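You operate a simulated robot arm through the tools that you are given. There is no shell and no other tool.

You run a simulated robot arm. Do the job below in one go: nothing can be reset, and whatever is moved stays where it is left.

## Task
Top up the white cup to its line, free of bubbles.
Fine: pour from the sample bottle; bottle back in its nest, cap screwed home.

Only the result counts: the job must be done as asked and must still hold three seconds after the hand-in. Knocking over, shifting, dropping, spilling or breaking anything else fails it. Lids that push on must go on centred and level and be pressed home; caps that screw on are set level and turned clockwise until they are tight.

## Robot
A 7-joint arm with a two-finger parallel gripper, fixed in place. Base frame: the origin is on the floor under the middle of its stand, x ahead of it, y to its left, z up; the work surface is at about z = 0.9. Units: m, rad, N and s.
With the tool pointing down near the work surface it reaches from about 0.3 to 0.68 m from the base axis. Its first joint turns from -1.152 to 1.152 rad. Payload 1.57 kg.
The tool frame sits at the grasp point between the pads (the TCP): z along the fingers, y along the line on which they close. The tips reach 0.03 m beyond it. The gripper opens to 0.11 m. The fingers are 0.024 m wide and 0.012 m thick; the gripper's body (0.048 by 0.112 m) begins 0.078 m behind the TCP.
Orientation is that of the tool frame in the base frame, as [roll, pitch, yaw] about the fixed x, y, z axes, in that order (R = Rz(yaw) Ry(pitch) Rx(roll)). With the fingers straight down and closing along the base's y, the tool's x points along the base's -x, its y along +y and its z along -z.

## Interface
- The arm moves only by the tool servo_tool. Its argument "motion" is a list of rows, each a list of 3 entries, a list of its own where there are three numbers: the shift along the tool's x, y, z in units of 20 mm (1.0 is 20 mm), then the turn, a rotation vector about the tool's x, y, z in units of 4 degrees (1.0 is 4 degrees), then the gripper command, from -1 (fully open) to 1 (shut), values between in proportion. In form: [[[tx, ty, tz], [wx, wy, wz], grip], ...]. A call has 1 to 20 rows; each row shifts and turns the commanded pose from where the row before left it, along the tool's axes as they then stand. A call with a number of a shift or a turn outside -1 to 1 is refused whole. A row lasts 0.2 s, in which the tool goes at most 0.05 m and 0.15 rad; a call with a longer step from one row to the next is refused whole, and so is a gripper value outside its range. Where a pose cannot be reached the arm comes as near as it can. A force on the tool above 40 N (or 10 N above the force at the start of the call, whichever is more), or a blocked arm, ends the call early, and 0.2 s more pass. The fingers move at their own pace (about 0.108 m/s each) and stop on an object; they squeeze with about 38 N. The grip force told is the motor's: it shows also when the fingers shut on nothing. Time passes only in rows, and 0.2 s behind the last, so rows that do not move let the fingers close. It gives the time, the measured TCP pose, the force on the tool (base axes), the opening and the grip force at its end, in the units of the frame above (readings bear some noise), with the torque about the TCP (base axes, N m) and any sound that the robot's microphone picked up, and new pictures: "pictures" is both (left out), scene, wrist or none.
- Cameras (640 x 400 px; columns grow to the right, rows downward): "scene" is fixed at [0.1666, -0.3807, 1.4133]; the picture's right is [0.74, -0.67, 0.00], its down [-0.33, -0.36, -0.87] and it looks along [0.59, 0.64, -0.49] (base axes); focal length 281 px, centre (320, 200). "wrist" rides on the gripper at [0.07, 0.016, -0.141] in the tool frame; the picture's right is [-0.23, 0.97, 0.00], its down [-0.85, -0.20, -0.48] and it looks along [-0.47, -0.11, 0.88] (tool axes); focal length 222 px, centre (320, 200). There is no depth. A picture from a camera that has moved, and an enlarged one, comes with that camera's place and axes in the base frame and with its lens. The place of the scene camera against the robot may be out by one fixed shift of up to 0.018 m in any direction.
- inspect(camera, box): a new picture of the part [left, top, right, bottom] of that camera's present view, enlarged. No time passes.
- job_done(): hands the job in; it is judged then, once.

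Nothing tells you positions but the pictures and the camera data. Unless the task says otherwise, let go and move clear before handing in.

The tools are called as name(argument=value, ...) on one line, values as JSON. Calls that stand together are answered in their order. servo_tool: Moves the arm, as the interface text tells. Its arguments: {"type":"object","properties":{"motion":{"type":"array"},"pictures":{"type":"string","enum":["both","scene","wrist","none"]}},"required":["motion"]} The other tools are called the same way: inspect (camera, box) takes an enlarged picture of a part of a camera's view; job_done () hands the job in.

At the start:

```text
clock: 0.0
ee_pos: [0.3494, 0.0044, 1.2916]
orientation: [-3.141, 0.001, -3.141]
ft_force: [0.1, 0.1, 0.5]
torque: [-0.03, 0.04, -0.03]
finger_gap: 0.1102
grasp_force: 0.1
```

scene: 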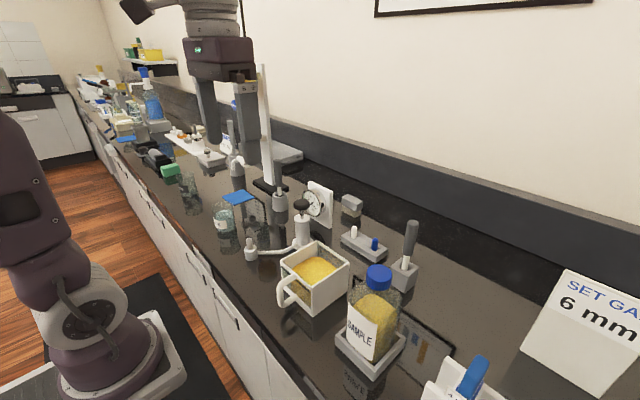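
wrist: 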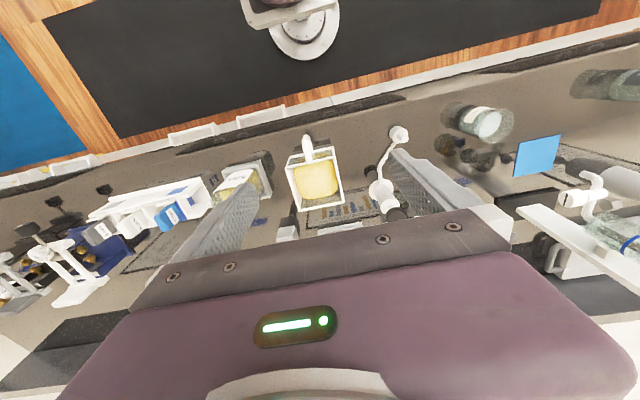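

I see a white square cup with a yellow content and a capped SAMPLE bottle in a nest next to it, plus a sign saying "SET GA... 6 mm". I'll look closer at everything before moving.

inspect(camera="scene", box=[240, 180, 480, 400])

inspect(camera="scene", box=[400, 240, 640, 400])

inspect(camera="wrist", box=[180, 110, 440, 250])

inspect(camera="scene", box=[60, 60, 340, 260])

```text
1.82 times, centred on (360, 290) of scene
camera zoom: at [0.1666, -0.3807, 1.4133], right [0.74, -0.67, 0.0], down [-0.33, -0.36, -0.87], along [0.59, 0.64, -0.49], focal length 511 px, centre (247, 36)
```

zoom: 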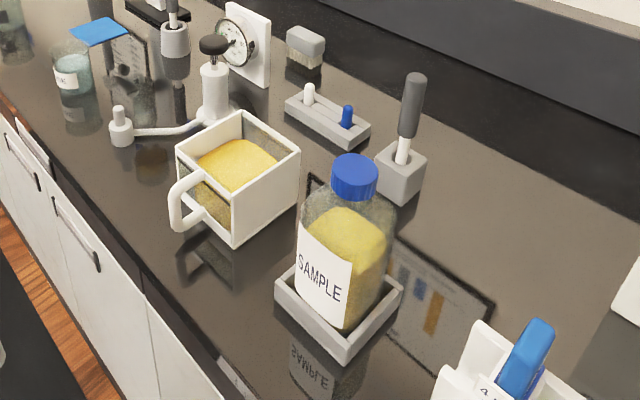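

```text
2.50 times, centred on (520, 320) of scene
camera zoom: at [0.1666, -0.3807, 1.4133], right [0.74, -0.67, 0.0], down [-0.33, -0.36, -0.87], along [0.59, 0.64, -0.49], focal length 702 px, centre (-180, -100)
```

zoom: 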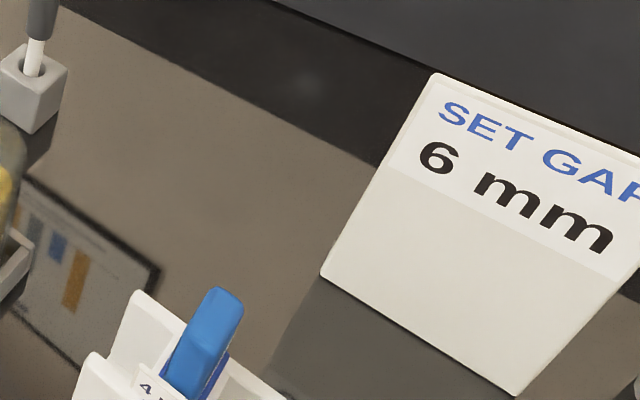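

```text
2.46 times, centred on (310, 180) of wrist
camera zoom: at [0.2802, 0.0201, 1.432], right [0.23, 0.97, 0.0], down [0.85, -0.2, 0.48], along [0.47, -0.11, -0.88], focal length 547 px, centre (345, 249)
```

zoom: 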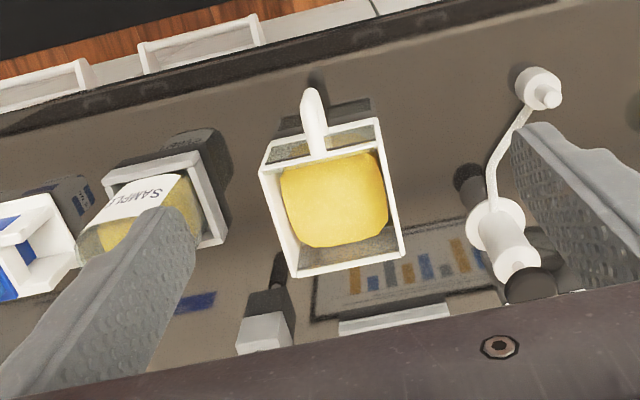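

```text
2.00 times, centred on (200, 160) of scene
camera zoom: at [0.1666, -0.3807, 1.4133], right [0.74, -0.67, 0.0], down [-0.33, -0.36, -0.87], along [0.59, 0.64, -0.49], focal length 562 px, centre (560, 280)
```

zoom: 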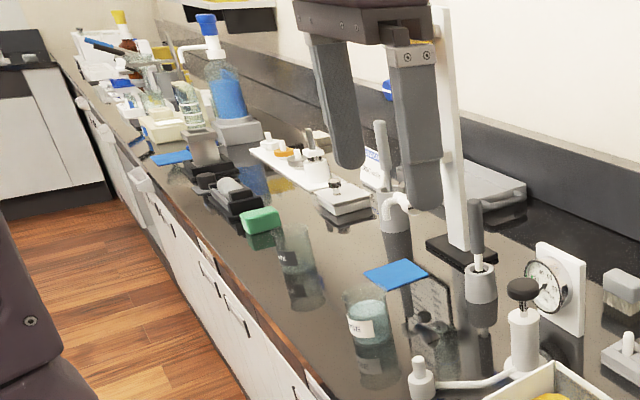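

The cup (about x 0.485, y -0.03) holds yellow fluid; the SAMPLE bottle with a blue cap stands in a square nest at about x 0.46, y -0.2. I'll move the wrist camera closer to measure the bottle and the cup.

servo_tool(motion=[[[-0.088, -0.867, 0.75], [0, 0, 0], -1], [[-0.088, -0.867, 0.75], [0, 0, 0], -1], [[-0.088, -0.867, 0.75], [0, 0, 0], -1], [[-0.088, -0.867, 0.75], [0, 0, 0], -1], [[-0.088, -0.867, 0.75], [0, 0, 0], -1], [[-0.088, -0.867, 0.75], [0, 0, 0], -1], [[0, 0, 0], [0, 0, 0], -1]])

```text
clock: 1.6
ee_pos: [0.3602, -0.0998, 1.1992]
orientation: [3.141, 0.001, -3.141]
ft_force: [-0.4, -0.9, -0.8]
torque: [0.0, 0.0, 0.01]
finger_gap: 0.1102
grasp_force: 0.1
camera wrist: at [0.2898, -0.0834, 1.3399], right [0.23, 0.97, 0.0], down [0.85, -0.2, 0.48], along [0.47, -0.11, -0.88], focal length 222 px, centre (320, 200)
```

scene: 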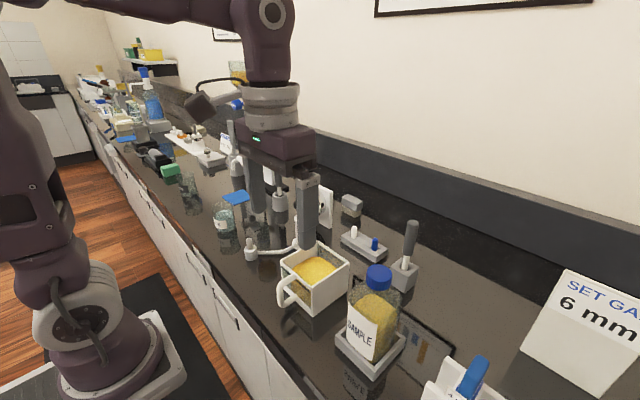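
wrist: 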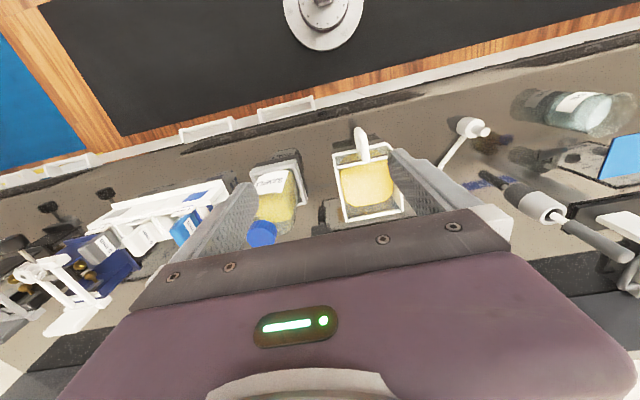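

inspect(camera="wrist", box=[220, 110, 440, 250])

inspect(camera="scene", box=[265, 225, 365, 325])

inspect(camera="scene", box=[320, 250, 430, 400])

inspect(camera="wrist", box=[0, 150, 260, 350])

```text
2.86 times, centred on (330, 180) of wrist
camera zoom: at [0.2898, -0.0834, 1.3399], right [0.23, 0.97, 0.0], down [0.85, -0.2, 0.48], along [0.47, -0.11, -0.88], focal length 635 px, centre (291, 257)
```

zoom: 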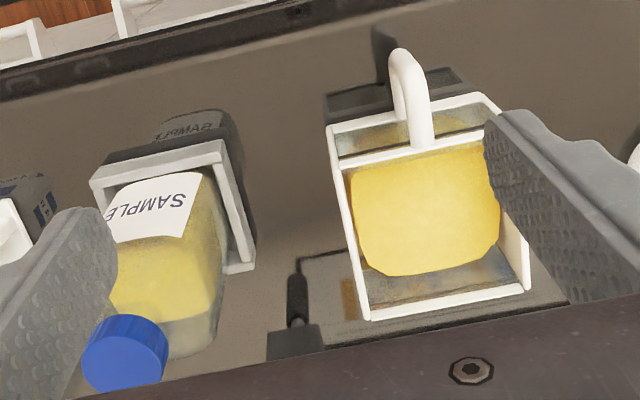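

```text
4.00 times, centred on (315, 275) of scene
camera zoom: at [0.1666, -0.3807, 1.4133], right [0.74, -0.67, 0.0], down [-0.33, -0.36, -0.87], along [0.59, 0.64, -0.49], focal length 1123 px, centre (340, -100)
```

zoom: 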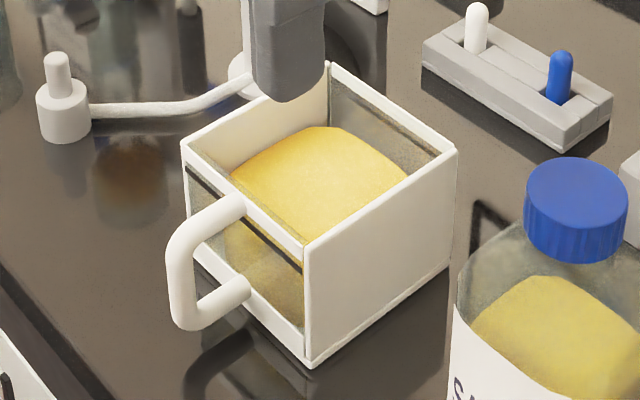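

```text
2.67 times, centred on (375, 325) of scene
camera zoom: at [0.1666, -0.3807, 1.4133], right [0.74, -0.67, 0.0], down [-0.33, -0.36, -0.87], along [0.59, 0.64, -0.49], focal length 749 px, centre (173, -133)
```

zoom: 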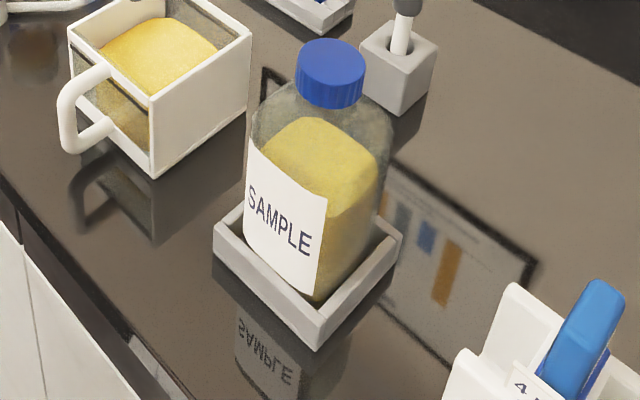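

```text
2.00 times, centred on (130, 250) of wrist
camera zoom: at [0.2898, -0.0834, 1.3399], right [0.23, 0.97, 0.0], down [0.85, -0.2, 0.48], along [0.47, -0.11, -0.88], focal length 444 px, centre (700, 100)
```

zoom: 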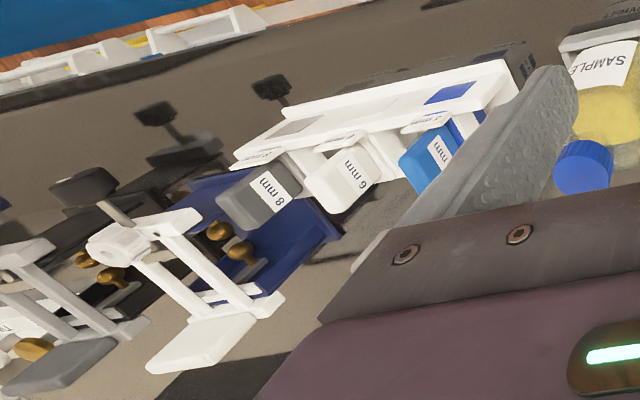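

inspect(camera="scene", box=[272, 235, 327, 300])

inspect(camera="scene", box=[300, 235, 360, 290])

inspect(camera="wrist", box=[330, 140, 410, 230])

```text
6.15 times, centred on (300, 268) of scene
camera zoom: at [0.1666, -0.3807, 1.4133], right [0.74, -0.67, 0.0], down [-0.33, -0.36, -0.87], along [0.59, 0.64, -0.49], focal length 1728 px, centre (446, -215)
```

zoom: 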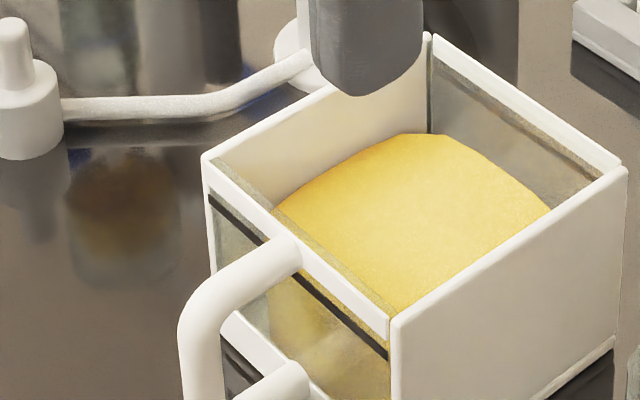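

```text
7.27 times, centred on (330, 262) of scene
camera zoom: at [0.1666, -0.3807, 1.4133], right [0.74, -0.67, 0.0], down [-0.33, -0.36, -0.87], along [0.59, 0.64, -0.49], focal length 2043 px, centre (247, -254)
```

zoom: 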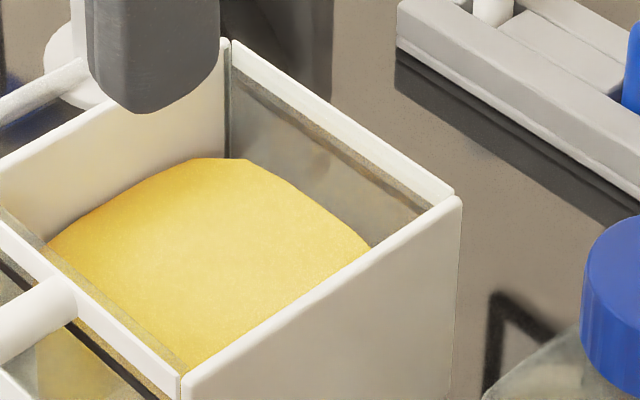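

```text
4.44 times, centred on (370, 185) of wrist
camera zoom: at [0.2898, -0.0834, 1.3399], right [0.23, 0.97, 0.0], down [0.85, -0.2, 0.48], along [0.47, -0.11, -0.88], focal length 987 px, centre (98, 267)
```

zoom: 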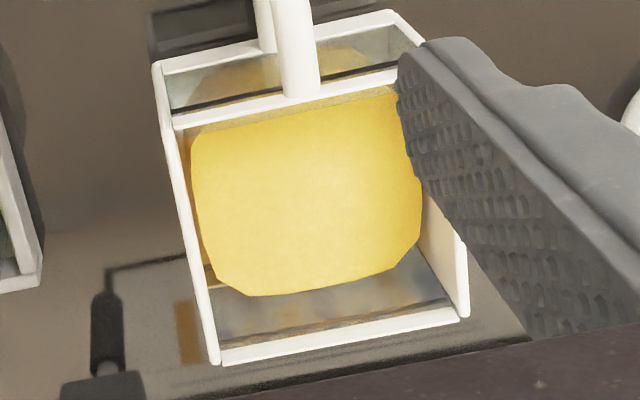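

The cup is about 0.11 m square and 0.08 m high (x 0.428–0.541, y -0.087–0.02) with a dark line on its clear front window. The bottle's nest is centred near (0.466, -0.21) and its cap top is near z 1.087. Next I'll check how far the wrist turns, so I know which way round I can hold the bottle.

servo_tool(motion=[[[0, 0, 0], [0, 0, 1], -1], [[0, 0, 0], [0, 0, 1], -1], [[0, 0, 0], [0, 0, 1], -1], [[0, 0, 0], [0, 0, 1], -1], [[0, 0, 0], [0, 0, 1], -1], [[0, 0, 0], [0, 0, 1], -1], [[0, 0, 0], [0, 0, 1], -1], [[0, 0, 0], [0, 0, 1], -1], [[0, 0, 0], [0, 0, 1], -1], [[0, 0, 0], [0, 0, 1], -1], [[0, 0, 0], [0, 0, 1], -1], [[0, 0, 0], [0, 0, 1], -1], [[0, 0, 0], [0, 0, 1], -1], [[0, 0, 0], [0, 0, 1], -1], [[0, 0, 0], [0, 0, 1], -1], [[0, 0, 0], [0, 0, 1], -1], [[0, 0, 0], [0, 0, 1], -1], [[0, 0, 0], [0, 0, 1], -1], [[0, 0, 0], [0, 0, 1], -1], [[0, 0, 0], [0, 0, 1], -1]], pictures="both")

```text
clock: 5.8
ee_pos: [0.3597, -0.1003, 1.2007]
orientation: [-3.14, 0.0, 1.744]
ft_force: [1.0, 0.7, 0.5]
torque: [0.02, -0.01, 0.02]
finger_gap: 0.1102
grasp_force: 0.0
camera wrist: at [0.3647, -0.0285, 1.342], right [1.0, -0.06, 0.0], down [-0.05, -0.88, 0.48], along [-0.03, -0.48, -0.88], focal length 222 px, centre (320, 200)
```

scene: 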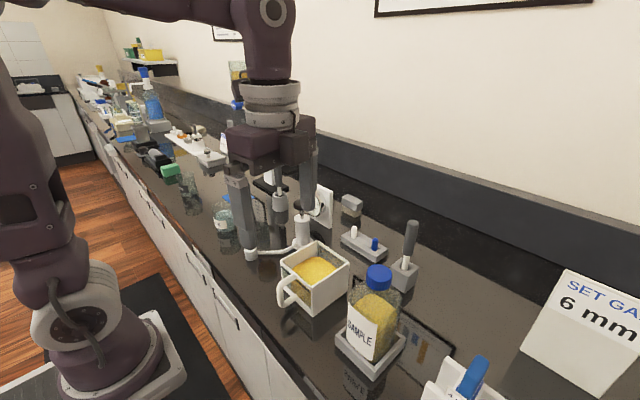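
wrist: 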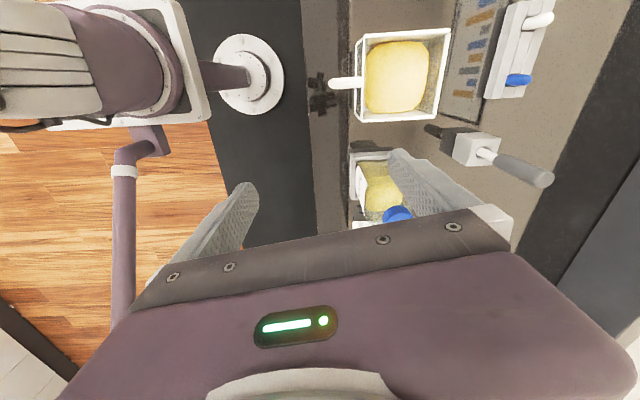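

The wrist turned 80° without trouble, and from here the camera looks down on the cup from the +y side. I'll enlarge the cup and bottle and then keep turning.

inspect(camera="wrist", box=[310, 10, 470, 130])

inspect(camera="wrist", box=[330, 130, 450, 240])

servo_tool(motion=[[[0, 0, 0], [0, 0, 1], -1], [[0, 0, 0], [0, 0, 1], -1], [[0, 0, 0], [0, 0, 1], -1], [[0, 0, 0], [0, 0, 1], -1], [[0, 0, 0], [0, 0, 1], -1], [[0, 0, 0], [0, 0, 1], -1], [[0, 0, 0], [0, 0, 1], -1], [[0, 0, 0], [0, 0, 1], -1], [[0, 0, 0], [0, 0, 1], -1], [[0, 0, 0], [0, 0, 1], -1], [[0, 0, 0], [0, 0, 1], -1], [[0, 0, 0], [0, 0, 1], -1], [[0, 0, 0], [0, 0, 1], -1], [[0, 0, 0], [0, 0, 1], -1], [[0, 0, 0], [0, 0, 1], -1], [[0, 0, 0], [0, 0, 1], -1], [[0, 0, 0], [0, 0, 1], -1], [[0, 0, 0], [0, 0, 1], -1], [[0, 0, 0], [0, 0, 1], -1], [[0, 0, 0], [0, 0, 1], -1]], pictures="wrist")

```text
3.33 times, centred on (390, 70) of wrist
camera zoom: at [0.3647, -0.0285, 1.342], right [1.0, -0.06, 0.0], down [-0.05, -0.88, 0.48], along [-0.03, -0.48, -0.88], focal length 740 px, centre (87, 633)
```

zoom: 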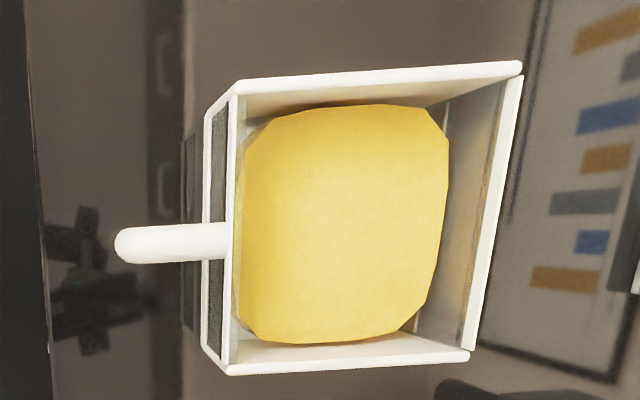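

```text
3.64 times, centred on (390, 185) of wrist
camera zoom: at [0.3647, -0.0285, 1.342], right [1.0, -0.06, 0.0], down [-0.05, -0.88, 0.48], along [-0.03, -0.48, -0.88], focal length 808 px, centre (66, 254)
```

zoom: 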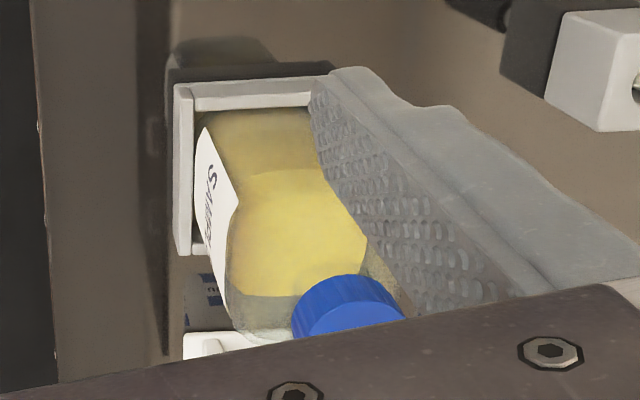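

```text
clock: 10.0
ee_pos: [0.3591, -0.099, 1.2008]
orientation: [-3.141, 0.0, 0.347]
ft_force: [0.1, -0.2, 0.1]
torque: [-0.01, -0.01, 0.01]
finger_gap: 0.1101
grasp_force: 0.1
camera wrist: at [0.4314, -0.0914, 1.3421], right [0.12, -0.99, 0.0], down [-0.87, -0.1, 0.48], along [-0.48, -0.06, -0.88], focal length 222 px, centre (320, 200)
```

wrist: 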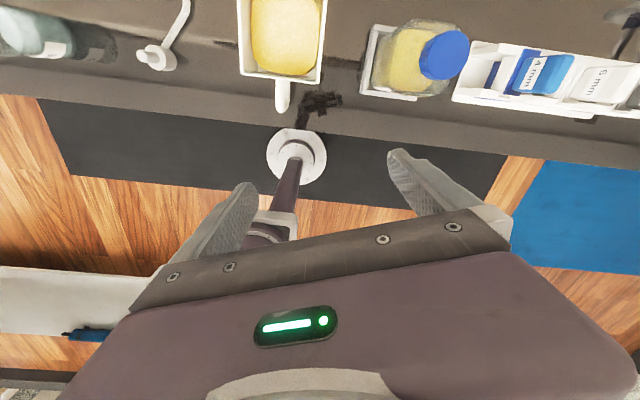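

Turned 160° freely, so the flipped hold (camera on top) looks possible. I'll finish the half turn, move forward over clear space, and start pitching the tool toward horizontal to test the reach.

servo_tool(motion=[[[0, 0, 0], [0, 0, 1], -1], [[0, 0, 0], [0, 0, 1], -1], [[0, 0, 0], [0, 0, 1], -1], [[0, 0, 0], [0, 0, 1], -1], [[0, 0, 0], [0, 0, 0.97], -1], [[0.875, 0, 0.3], [0, 0, 0], -1], [[0.875, 0, 0.3], [0, 0, 0], -1], [[0.875, 0, 0.3], [0, 0, 0], -1], [[0.875, 0, 0.3], [0, 0, 0], -1], [[0, 0, 0], [0, 1, 0], -1], [[0, 0, 0], [0, 1, 0], -1], [[0, 0, 0], [0, 1, 0], -1], [[0, 0, 0], [0, 1, 0], -1], [[0, 0, 0], [0, 1, 0], -1], [[0, 0, 0], [0, 1, 0], -1], [[0, 0, 0], [0, 1, 0], -1], [[0, 0, 0], [0, 1, 0], -1], [[0, 0, 0], [0, 1, 0], -1], [[0, 0, 0], [0, 1, 0], -1], [[0, 0, 0], [0, 1, 0], -1]], pictures="both")

```text
clock: 14.2
ee_pos: [0.4297, -0.0997, 1.1778]
orientation: [-3.141, -0.769, 0.001]
ft_force: [0.5, -0.7, -0.2]
torque: [0.02, 0.0, 0.01]
finger_gap: 0.1101
grasp_force: 0.0
camera wrist: at [0.3822, -0.116, 1.3265], right [-0.16, -0.97, -0.16], down [-0.95, 0.2, -0.25], along [0.28, 0.11, -0.96], focal length 222 px, centre (320, 200)
```

scene: 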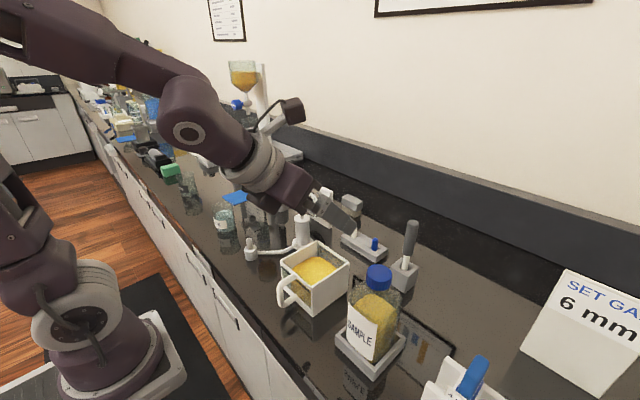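
wrist: 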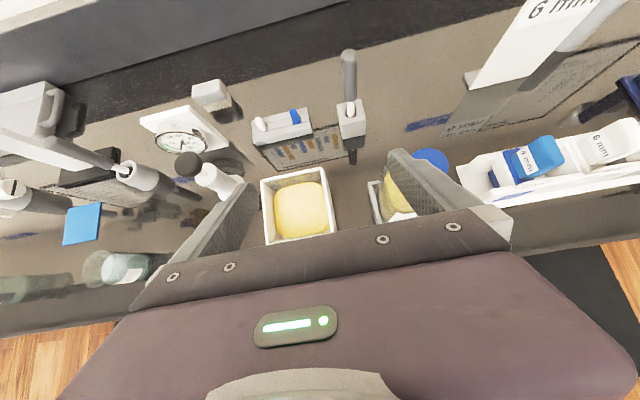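

The 44° pitch worked and the view is upright. I'll continue to fully horizontal.

servo_tool(motion=[[[0, 0, 0], [0, 1, 0], -1], [[0, 0, 0], [0, 1, 0], -1], [[0, 0, 0], [0, 1, 0], -1], [[0, 0, 0], [0, 1, 0], -1], [[0, 0, 0], [0, 1, 0], -1], [[0, 0, 0], [0, 1, 0], -1], [[0, 0, 0], [0, 1, 0], -1], [[0, 0, 0], [0, 1, 0], -1], [[0, 0, 0], [0, 1, 0], -1], [[0, 0, 0], [0, 1, 0], -1], [[0, 0, 0], [0, 1, 0], -1], [[0, 0, 0], [0, 0.5, 0], -1]], pictures="both")

```text
clock: 16.8
ee_pos: [0.4334, -0.1486, 1.2336]
orientation: [-2.967, -1.569, -0.175]
ft_force: [0.4, 0.4, 0.3]
torque: [0.03, 0.02, 0.0]
finger_gap: 0.1103
grasp_force: 0.0
out of reach, approached as far as the arm can: row 7, 8, 9, 10, 11, 12
camera wrist: at [0.2914, -0.1654, 1.3029], right [0.0, -0.97, -0.23], down [-0.48, 0.2, -0.85], along [0.88, 0.11, -0.47], focal length 222 px, centre (320, 200)
```

scene: 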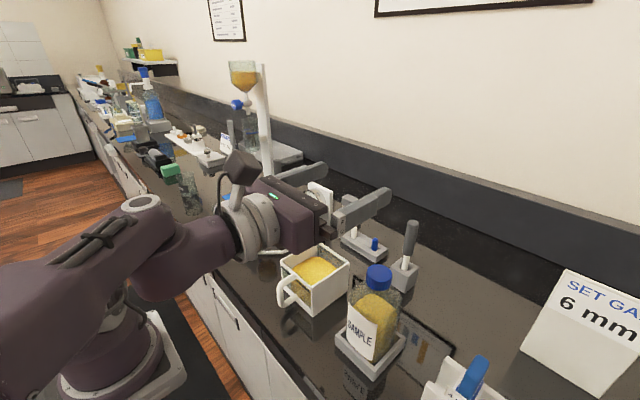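
wrist: 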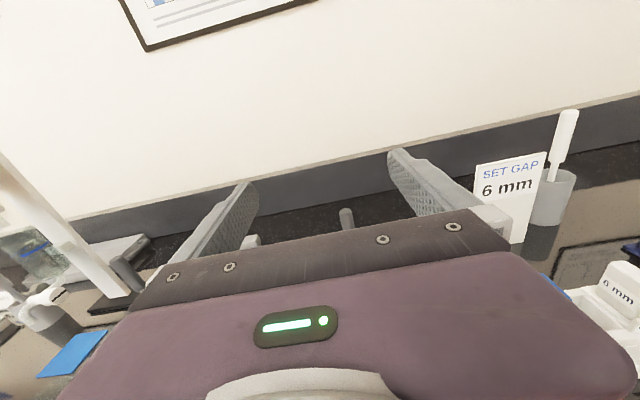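

Horizontal is beyond reach this close in (the wrist is too near the base), but it ended horizontal at a slightly shifted place. The bottle is farther out, so I'll move toward a spot above it and see whether the pose is tracked there.

servo_tool(motion=[[[0, 0, 0], [0, 0, 0], -1]], pictures="none")

```text
clock: 17.2
ee_pos: [0.4322, -0.1474, 1.2335]
orientation: [-3.066, -1.571, -0.073]
ft_force: [-0.2, 0.9, 0.4]
torque: [-0.04, -0.01, 0.03]
finger_gap: 0.1101
grasp_force: 0.0
```

servo_tool(motion=[[[0, 0.775, 0.45], [0, 0, 0], -1], [[0, 0.775, 0.45], [0, 0, 0], -1], [[0, 0.775, 0.45], [0, 0, 0], -1], [[0, 0.775, 0.45], [0, 0, 0], -1], [[0, 0, 0], [0, 0, 0], -1]], pictures="both")

```text
clock: 18.4
ee_pos: [0.469, -0.2093, 1.2329]
orientation: [2.243, -1.57, 0.9]
ft_force: [-0.4, -0.7, -0.1]
torque: [0.0, -0.02, 0.03]
finger_gap: 0.11
grasp_force: 0.0
camera wrist: at [0.3282, -0.2277, 1.3025], right [0.0, -0.97, -0.23], down [-0.48, 0.2, -0.86], along [0.88, 0.11, -0.47], focal length 222 px, centre (320, 200)
```

scene: 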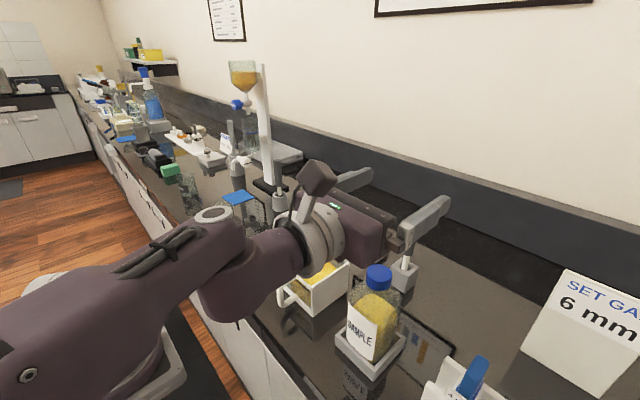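
wrist: 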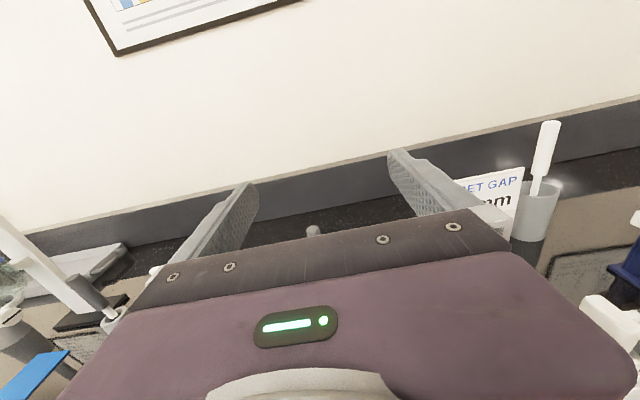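

Reachable above the bottle. Now I'll pitch back to straight down here (cap top is well below) to locate the cap precisely for unscrewing.

servo_tool(motion=[[[0, 0, 0], [0, -1, 0], -1], [[0, 0, 0], [0, -1, 0], -1], [[0, 0, 0], [0, -1, 0], -1], [[0, 0, 0], [0, -1, 0], -1], [[0, 0, 0], [0, -1, 0], -1], [[0, 0, 0], [0, -1, 0], -1], [[0, 0, 0], [0, -1, 0], -1], [[0, 0, 0], [0, -1, 0], -1], [[0, 0, 0], [0, -1, 0], -1], [[0, 0, 0], [0, -1, 0], -1], [[0, 0, 0], [0, -1, 0], -1], [[0, 0, 0], [0, -1, 0], -1], [[0, 0, 0], [0, -1, 0], -1], [[0, 0, 0], [0, -1, 0], -1], [[0, 0, 0], [0, -1, 0], -1], [[0, 0, 0], [0, -1, 0], -1], [[0, 0, 0], [0, -1, 0], -1], [[0, 0, 0], [0, -1, 0], -1], [[0, 0, 0], [0, -1, 0], -1], [[0, 0, 0], [0, -1, 0], -1]], pictures="none")

servo_tool(motion=[[[0, 0, 0], [0, -1, 0], -1], [[0, 0, 0], [0, -1, 0], -1], [[0, 0, 0], [0, -0.5, 0], -1], [[0, 0, 0], [0, 0, 0], -1]], pictures="both")

```text
clock: 22.6
ee_pos: [0.4004, -0.1839, 1.2499]
orientation: [-3.139, -0.203, -0.058]
ft_force: [0.5, -0.5, 0.2]
torque: [-0.03, 0.02, 0.0]
finger_gap: 0.1101
grasp_force: 0.2
out of reach, approached as far as the arm can: row 13, 14, 15, 16, 17, 18
```

```text
clock: 23.6
ee_pos: [0.3993, -0.1838, 1.2508]
orientation: [-3.141, -0.029, -0.059]
ft_force: [0.1, -0.4, 0.5]
torque: [0.02, 0.01, 0.01]
finger_gap: 0.11
grasp_force: 0.0
camera wrist: at [0.4648, -0.2048, 1.3935], right [-0.28, -0.96, -0.01], down [-0.86, 0.25, 0.45], along [-0.43, 0.13, -0.89], focal length 222 px, centre (320, 200)
```

scene: 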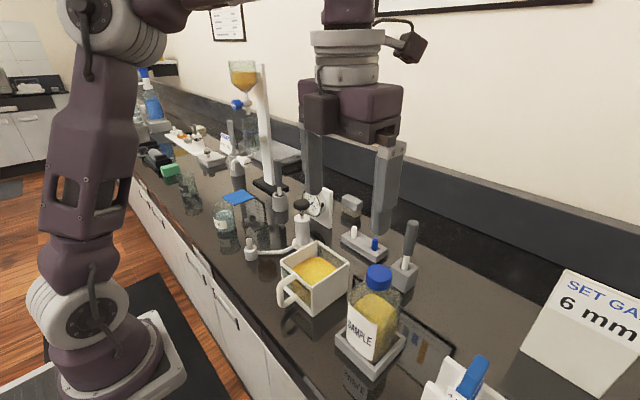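
wrist: 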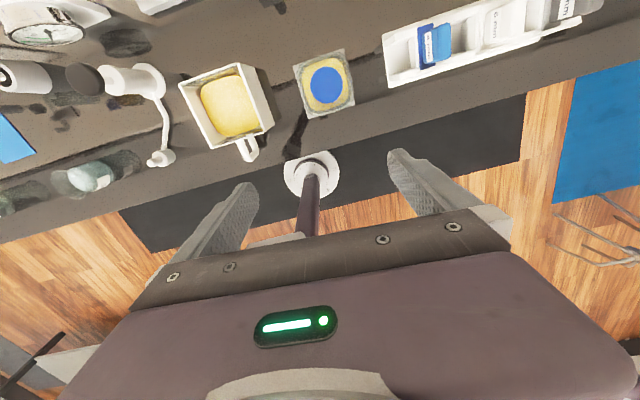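

The arm switched elbow posture part-way, but it's now pointing down, and the camera sits almost directly above the bottle. I'll zoom in to locate the cap and see the body shape.

inspect(camera="wrist", box=[280, 40, 370, 130])

inspect(camera="wrist", box=[160, 50, 300, 170])

```text
4.44 times, centred on (325, 85) of wrist
camera zoom: at [0.4648, -0.2048, 1.3935], right [-0.28, -0.96, -0.01], down [-0.86, 0.25, 0.45], along [-0.43, 0.13, -0.89], focal length 987 px, centre (298, 711)
```

zoom: 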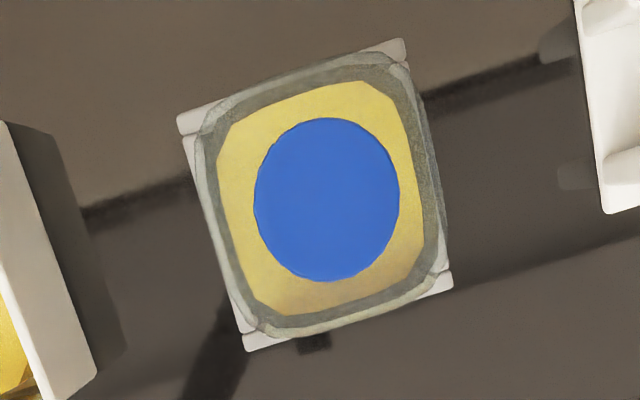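

```text
3.33 times, centred on (230, 110) of wrist
camera zoom: at [0.4648, -0.2048, 1.3935], right [-0.28, -0.96, -0.01], down [-0.86, 0.25, 0.45], along [-0.43, 0.13, -0.89], focal length 740 px, centre (620, 500)
```

zoom: 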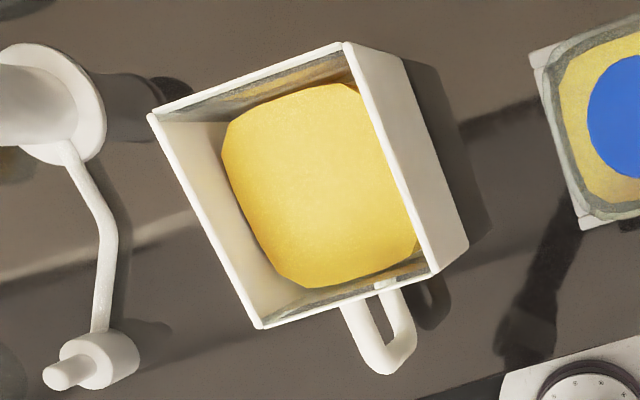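

The bottle is square with rounded corners, sitting in a square nest, so it can't turn with its cap. The cap centre is at about (0.4646, -0.211), top near z 1.088. I'll level the tool and come down above the cap.

servo_tool(motion=[[[0, 0, 0], [0, -0.415, 0], -1], [[0.477, 0.1664, 0.791], [0, 0, 0], -1], [[0.477, 0.1664, 0.791], [0, 0, 0], -1], [[0.477, 0.1664, 0.791], [0, 0, 0], -1], [[0.477, 0.1664, 0.791], [0, 0, 0], -1], [[0.477, 0.1664, 0.791], [0, 0, 0], -1], [[0.477, 0.1664, 0.791], [0, 0, 0], -1], [[0.477, 0.1664, 0.791], [0, 0, 0], -1], [[0, 0, 0], [0, 0, 0], -1]], pictures="both")

```text
clock: 25.6
ee_pos: [0.4659, -0.2111, 1.1408]
orientation: [-3.141, 0.0, -0.058]
ft_force: [0.4, 0.4, 0.7]
torque: [-0.01, 0.02, -0.03]
finger_gap: 0.11
grasp_force: 0.0
camera wrist: at [0.5338, -0.2319, 1.2811], right [-0.28, -0.96, 0.0], down [-0.84, 0.25, 0.48], along [-0.46, 0.14, -0.88], focal length 222 px, centre (320, 200)
```

scene: 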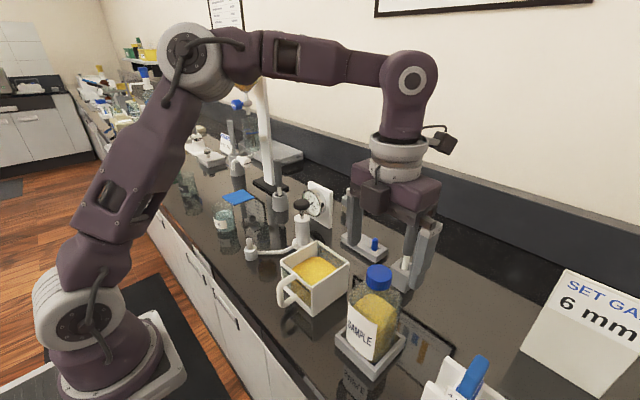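
wrist: 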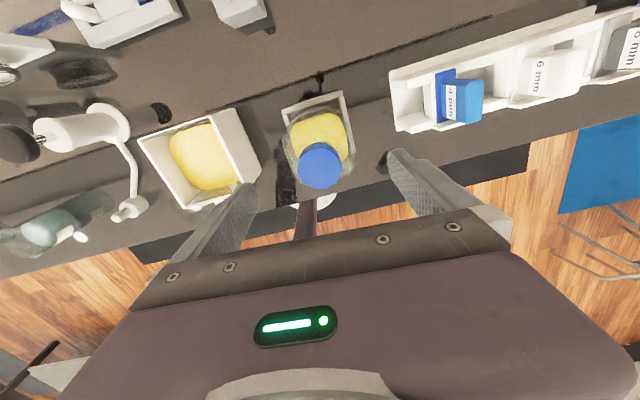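

inspect(camera="wrist", box=[280, 80, 370, 210])

inspect(camera="scene", box=[330, 180, 450, 300])

```text
3.08 times, centred on (325, 145) of wrist
camera zoom: at [0.5338, -0.2319, 1.2811], right [-0.28, -0.96, 0.0], down [-0.84, 0.25, 0.48], along [-0.46, 0.14, -0.88], focal length 684 px, centre (305, 369)
```

zoom: 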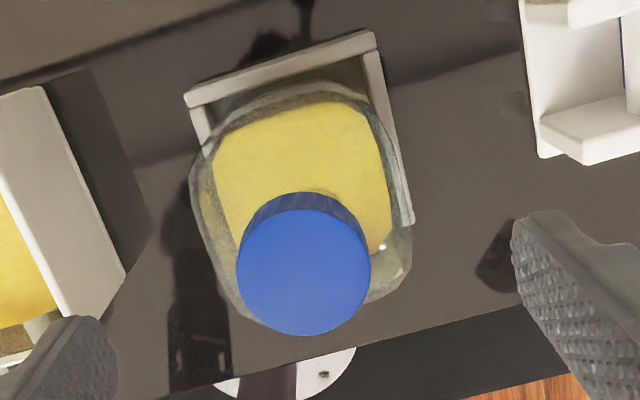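

```text
3.33 times, centred on (390, 240) of scene
camera zoom: at [0.1666, -0.3807, 1.4133], right [0.74, -0.67, 0.0], down [-0.33, -0.36, -0.87], along [0.59, 0.64, -0.49], focal length 936 px, centre (87, 67)
```

zoom: 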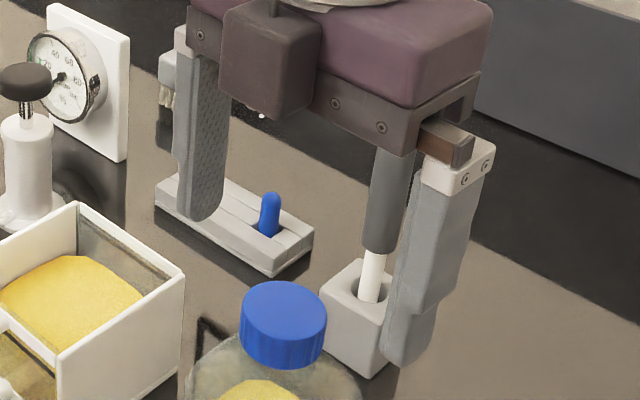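

The cap is centred between the fingers to within about 1 mm. Descending to grip the cap with the fingertips.

servo_tool(motion=[[[0, 0, 0.5], [0, 0, 0], -1], [[0, 0, 0.5], [0, 0, 0], -1], [[0, 0, 0.5], [0, 0, 0], -1], [[0, 0, 0.5], [0, 0, 0], -1], [[0, 0, 0.3], [0, 0, 0], -1], [[0, 0, 0], [0, 0, 0], -1]], pictures="both")

```text
clock: 27.0
ee_pos: [0.4661, -0.2106, 1.0956]
orientation: [3.141, -0.002, -0.057]
ft_force: [-0.3, -0.1, 0.0]
torque: [-0.04, 0.0, -0.02]
finger_gap: 0.1098
grasp_force: 0.1
camera wrist: at [0.5345, -0.2313, 1.2368], right [-0.28, -0.96, 0.0], down [-0.84, 0.25, 0.48], along [-0.46, 0.14, -0.88], focal length 222 px, centre (320, 200)
```

scene: 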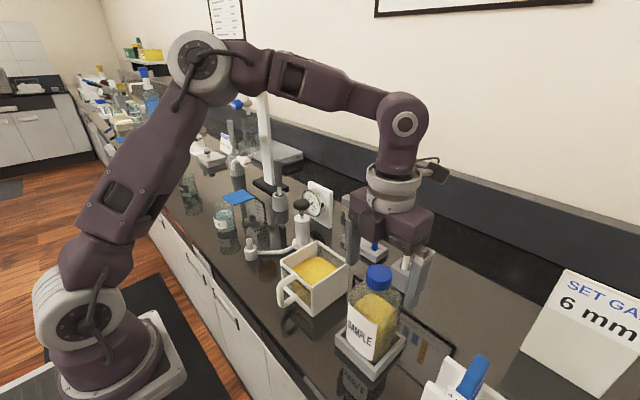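
wrist: 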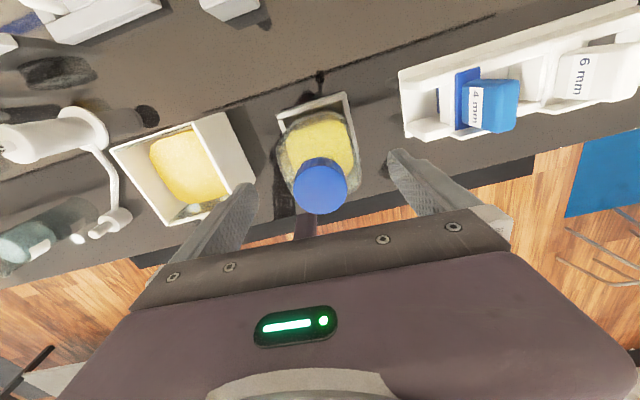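

Fingers straddle the cap. Closing on it.

servo_tool(motion=[[[0, 0, 0], [0, 0, 0], 1], [[0, 0, 0], [0, 0, 0], 1], [[0, 0, 0], [0, 0, 0], 1], [[0, 0, 0], [0, 0, 0], 1]], pictures="both")

```text
clock: 28.0
ee_pos: [0.4651, -0.2111, 1.0959]
orientation: [-3.141, -0.002, -0.057]
ft_force: [-0.4, 0.1, 0.0]
torque: [0.01, -0.01, -0.04]
finger_gap: 0.0361
grasp_force: 38.2
camera wrist: at [0.5345, -0.2313, 1.2369], right [-0.28, -0.96, 0.0], down [-0.84, 0.25, 0.48], along [-0.46, 0.14, -0.88], focal length 222 px, centre (320, 200)
```

scene: 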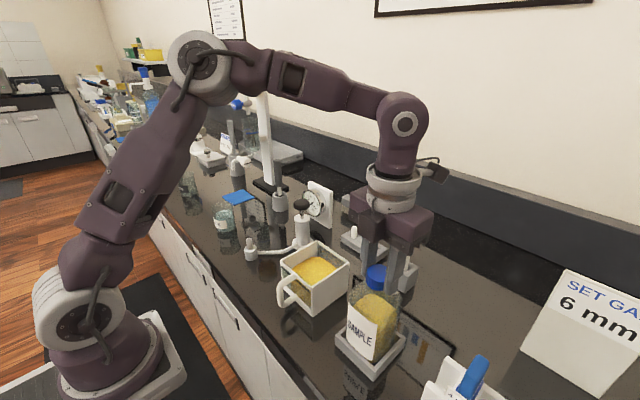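
wrist: 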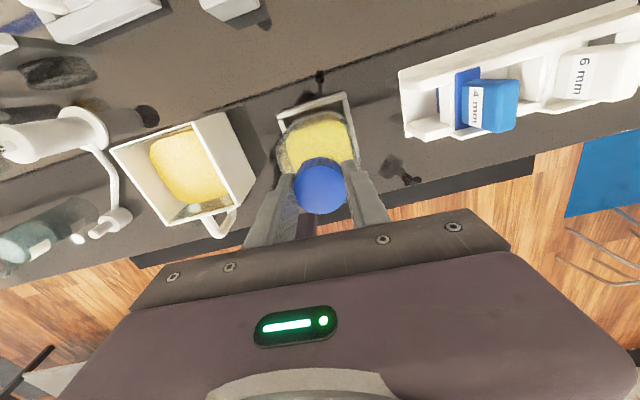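

Gripped firmly (gap 0.036). Turning counter-clockwise seen from above, a little first to watch the forces.

servo_tool(motion=[[[0, 0, 0], [0, 0, -1], 1], [[0, 0, 0], [0, 0, -1], 1], [[0, 0, 0], [0, 0, -1], 1], [[0, 0, 0], [0, 0, -1], 1], [[0, 0, 0], [0, 0, -1], 1], [[0, 0, 0], [0, 0, -1], 1], [[0, 0, 0], [0, 0, -1], 1], [[0, 0, 0], [0, 0, -1], 1]], pictures="both")

```text
clock: 29.8
ee_pos: [0.4659, -0.21, 1.0944]
orientation: [-3.141, -0.002, 0.502]
ft_force: [-5.4, 4.5, 21.7]
torque: [0.11, 0.12, -0.02]
finger_gap: 0.0362
grasp_force: 37.7
camera wrist: at [0.5348, -0.1914, 1.236], right [0.27, -0.96, 0.0], down [-0.85, -0.24, 0.48], along [-0.46, -0.13, -0.88], focal length 222 px, centre (320, 200)
```

scene: 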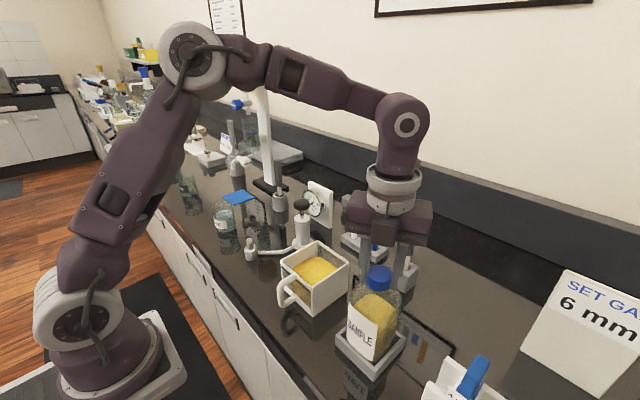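
wrist: 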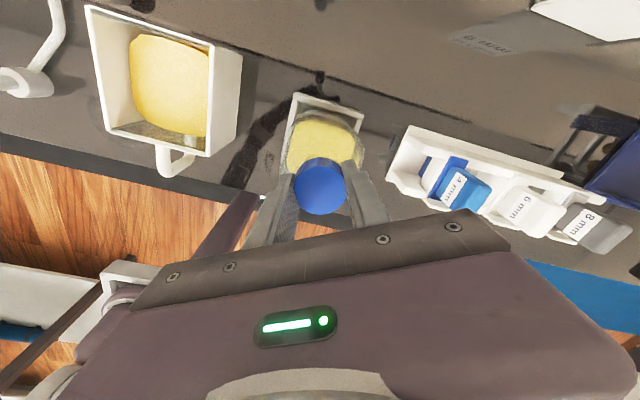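

The cap is turning and rising (it pushes the tool up with ~22 N). I'll let the tool rise with it while turning on.

servo_tool(motion=[[[0, 0, -0.05], [0, 0, 0], 1]], pictures="none")

servo_tool(motion=[[[0, 0, -0.02], [0, 0, -1], 1], [[0, 0, -0.02], [0, 0, -1], 1], [[0, 0, -0.02], [0, 0, -1], 1], [[0, 0, -0.02], [0, 0, -1], 1], [[0, 0, -0.02], [0, 0, -1], 1], [[0, 0, -0.02], [0, 0, -1], 1], [[0, 0, -0.02], [0, 0, -1], 1], [[0, 0, -0.02], [0, 0, -1], 1]], pictures="none")

```text
clock: 30.2
ee_pos: [0.4655, -0.2104, 1.096]
orientation: [-3.141, -0.002, 0.5]
ft_force: [-2.8, 2.1, 7.3]
torque: [0.08, 0.01, -0.03]
finger_gap: 0.0358
grasp_force: 37.5
```

```text
clock: 32.0
ee_pos: [0.4667, -0.2108, 1.0984]
orientation: [3.14, 0.0, 1.06]
ft_force: [0.0, -0.3, -7.3]
torque: [0.01, 0.01, -0.01]
finger_gap: 0.036
grasp_force: 37.9
```

servo_tool(motion=[[[0, 0, -0.008], [0, 0, -1], 1], [[0, 0, -0.008], [0, 0, -1], 1], [[0, 0, -0.008], [0, 0, -1], 1], [[0, 0, -0.008], [0, 0, -1], 1], [[0, 0, -0.008], [0, 0, -1], 1], [[0, 0, -0.008], [0, 0, -1], 1], [[0, 0, -0.008], [0, 0, -1], 1], [[0, 0, -0.008], [0, 0, -1], 1], [[0, 0, -0.008], [0, 0, -1], 1], [[0, 0, -0.008], [0, 0, -1], 1]], pictures="none")

inspect(camera="scene", box=[330, 240, 430, 340])

```text
clock: 34.2
ee_pos: [0.4669, -0.2107, 1.1007]
orientation: [3.139, 0.001, 1.759]
ft_force: [1.5, 1.1, -6.3]
torque: [0.15, -0.04, -0.02]
finger_gap: 0.0371
grasp_force: 38.3
```

```text
4.00 times, centred on (380, 290) of scene
camera zoom: at [0.1667, -0.3807, 1.4133], right [0.74, -0.67, 0.0], down [-0.33, -0.36, -0.87], along [0.59, 0.64, -0.49], focal length 1123 px, centre (80, -160)
```

zoom: 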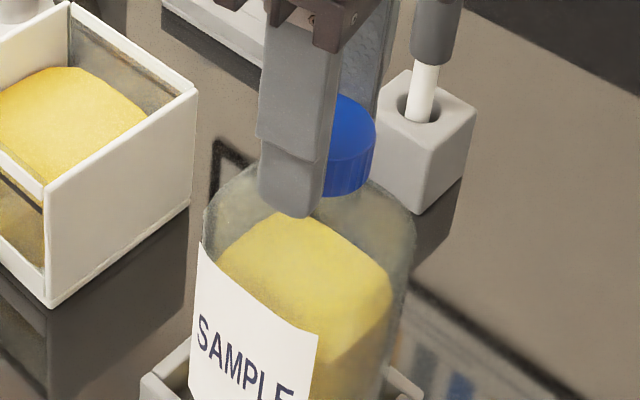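

The pull has been a steady ~6–7 N downward, which may be the bottle's weight, i.e. I may be lifting it slightly in its nest. I'll ease down in small steps and watch the force.

servo_tool(motion=[[[0, 0, 0.05], [0, 0, 0], 1], [[0, 0, 0], [0, 0, 0], 1]], pictures="none")

servo_tool(motion=[[[0, 0, 0.05], [0, 0, 0], 1], [[0, 0, 0], [0, 0, 0], 1]], pictures="none")

servo_tool(motion=[[[0, 0, 0.05], [0, 0, 0], 1], [[0, 0, 0], [0, 0, 0], 1]], pictures="none")

```text
clock: 34.8
ee_pos: [0.4658, -0.2098, 1.099]
orientation: [3.14, 0.0, 1.757]
ft_force: [0.0, -0.1, -6.4]
torque: [0.02, 0.0, 0.0]
finger_gap: 0.0369
grasp_force: 37.7
```

```text
clock: 35.4
ee_pos: [0.466, -0.2098, 1.0977]
orientation: [3.138, 0.001, 1.757]
ft_force: [0.2, 0.3, -7.3]
torque: [0.02, 0.04, -0.01]
finger_gap: 0.0371
grasp_force: 38.2
```

```text
clock: 36.0
ee_pos: [0.4661, -0.2094, 1.0971]
orientation: [3.14, 0.0, 1.757]
ft_force: [1.8, 0.8, -3.8]
torque: [-0.03, -0.04, -0.01]
finger_gap: 0.0374
grasp_force: 38.0
```

Confirmed: the bottle was hanging from the cap by about 3 mm (weight ~6.5 N) and is now touching down again in its nest. I'll set it fully down and continue with a much smaller rise.

servo_tool(motion=[[[0, 0, 0.025], [0, 0, 0], 1], [[0, 0, 0], [0, 0, 0], 1]], pictures="none")

servo_tool(motion=[[[0, 0, -0.003], [0, 0, -1], 1], [[0, 0, -0.003], [0, 0, -1], 1], [[0, 0, -0.003], [0, 0, -1], 1], [[0, 0, -0.003], [0, 0, -1], 1], [[0, 0, -0.003], [0, 0, -1], 1], [[0, 0, -0.003], [0, 0, -1], 1], [[0, 0, -0.003], [0, 0, -1], 1], [[0, 0, -0.003], [0, 0, -1], 1]], pictures="both")

```text
clock: 36.6
ee_pos: [0.4654, -0.2111, 1.0958]
orientation: [3.14, -0.001, 1.757]
ft_force: [-0.1, 1.8, -0.5]
torque: [0.04, 0.02, -0.01]
finger_gap: 0.0372
grasp_force: 37.8
```

```text
clock: 38.4
ee_pos: [0.4655, -0.2097, 1.0972]
orientation: [3.141, -0.001, 2.315]
ft_force: [-1.6, -1.4, -2.5]
torque: [-0.02, 0.03, 0.0]
finger_gap: 0.0373
grasp_force: 38.2
camera wrist: at [0.43, -0.1491, 1.2389], right [0.87, 0.49, 0.0], down [0.43, -0.76, 0.48], along [0.24, -0.42, -0.88], focal length 222 px, centre (320, 200)
```

scene: 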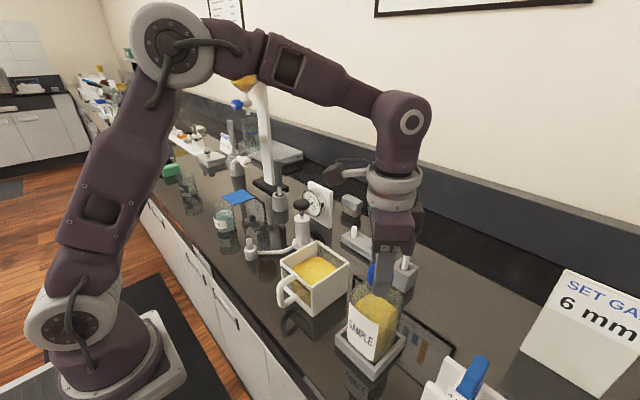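
wrist: 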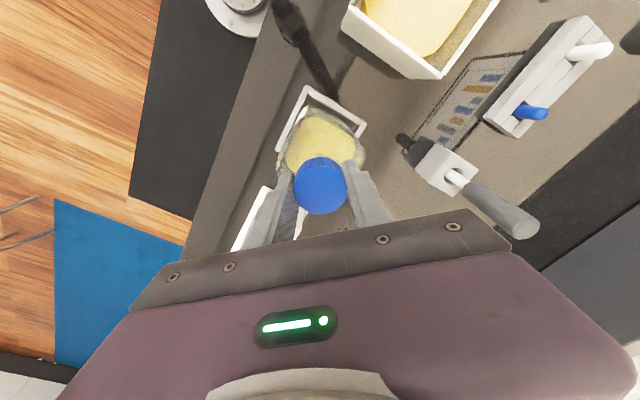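

servo_tool(motion=[[[0, 0, 0], [0, 0, -1], 1], [[0, 0, 0], [0, 0, -1], 1], [[0, 0, 0], [0, 0, -1], 1], [[0, 0, 0], [0, 0, -1], 1], [[0, 0, 0], [0, 0, -1], 1], [[0, 0, 0], [0, 0, -1], 1], [[0, 0, 0], [0, 0, -1], 1], [[0, 0, 0], [0, 0, -1], 1]], pictures="none")

servo_tool(motion=[[[0, 0, -0.002], [0, 0, -1], 1], [[0, 0, -0.002], [0, 0, -1], 1], [[0, 0, -0.002], [0, 0, -1], 1], [[0, 0, -0.002], [0, 0, -1], 1], [[0, 0, -0.002], [0, 0, -1], 1], [[0, 0, -0.002], [0, 0, -1], 1], [[0, 0, -0.002], [0, 0, -1], 1], [[0, 0, -0.002], [0, 0, -1], 1]], pictures="none")

```text
clock: 40.2
ee_pos: [0.4645, -0.2115, 1.0972]
orientation: [3.14, 0.001, 2.877]
ft_force: [-1.8, -1.6, 2.2]
torque: [0.01, 0.01, -0.01]
finger_gap: 0.0371
grasp_force: 38.2
```

```text
clock: 42.0
ee_pos: [0.4656, -0.2114, 1.0976]
orientation: [3.141, 0.002, -2.848]
ft_force: [-3.8, -3.6, 1.5]
torque: [-0.16, 0.26, 0.0]
finger_gap: 0.0371
grasp_force: 37.8
```

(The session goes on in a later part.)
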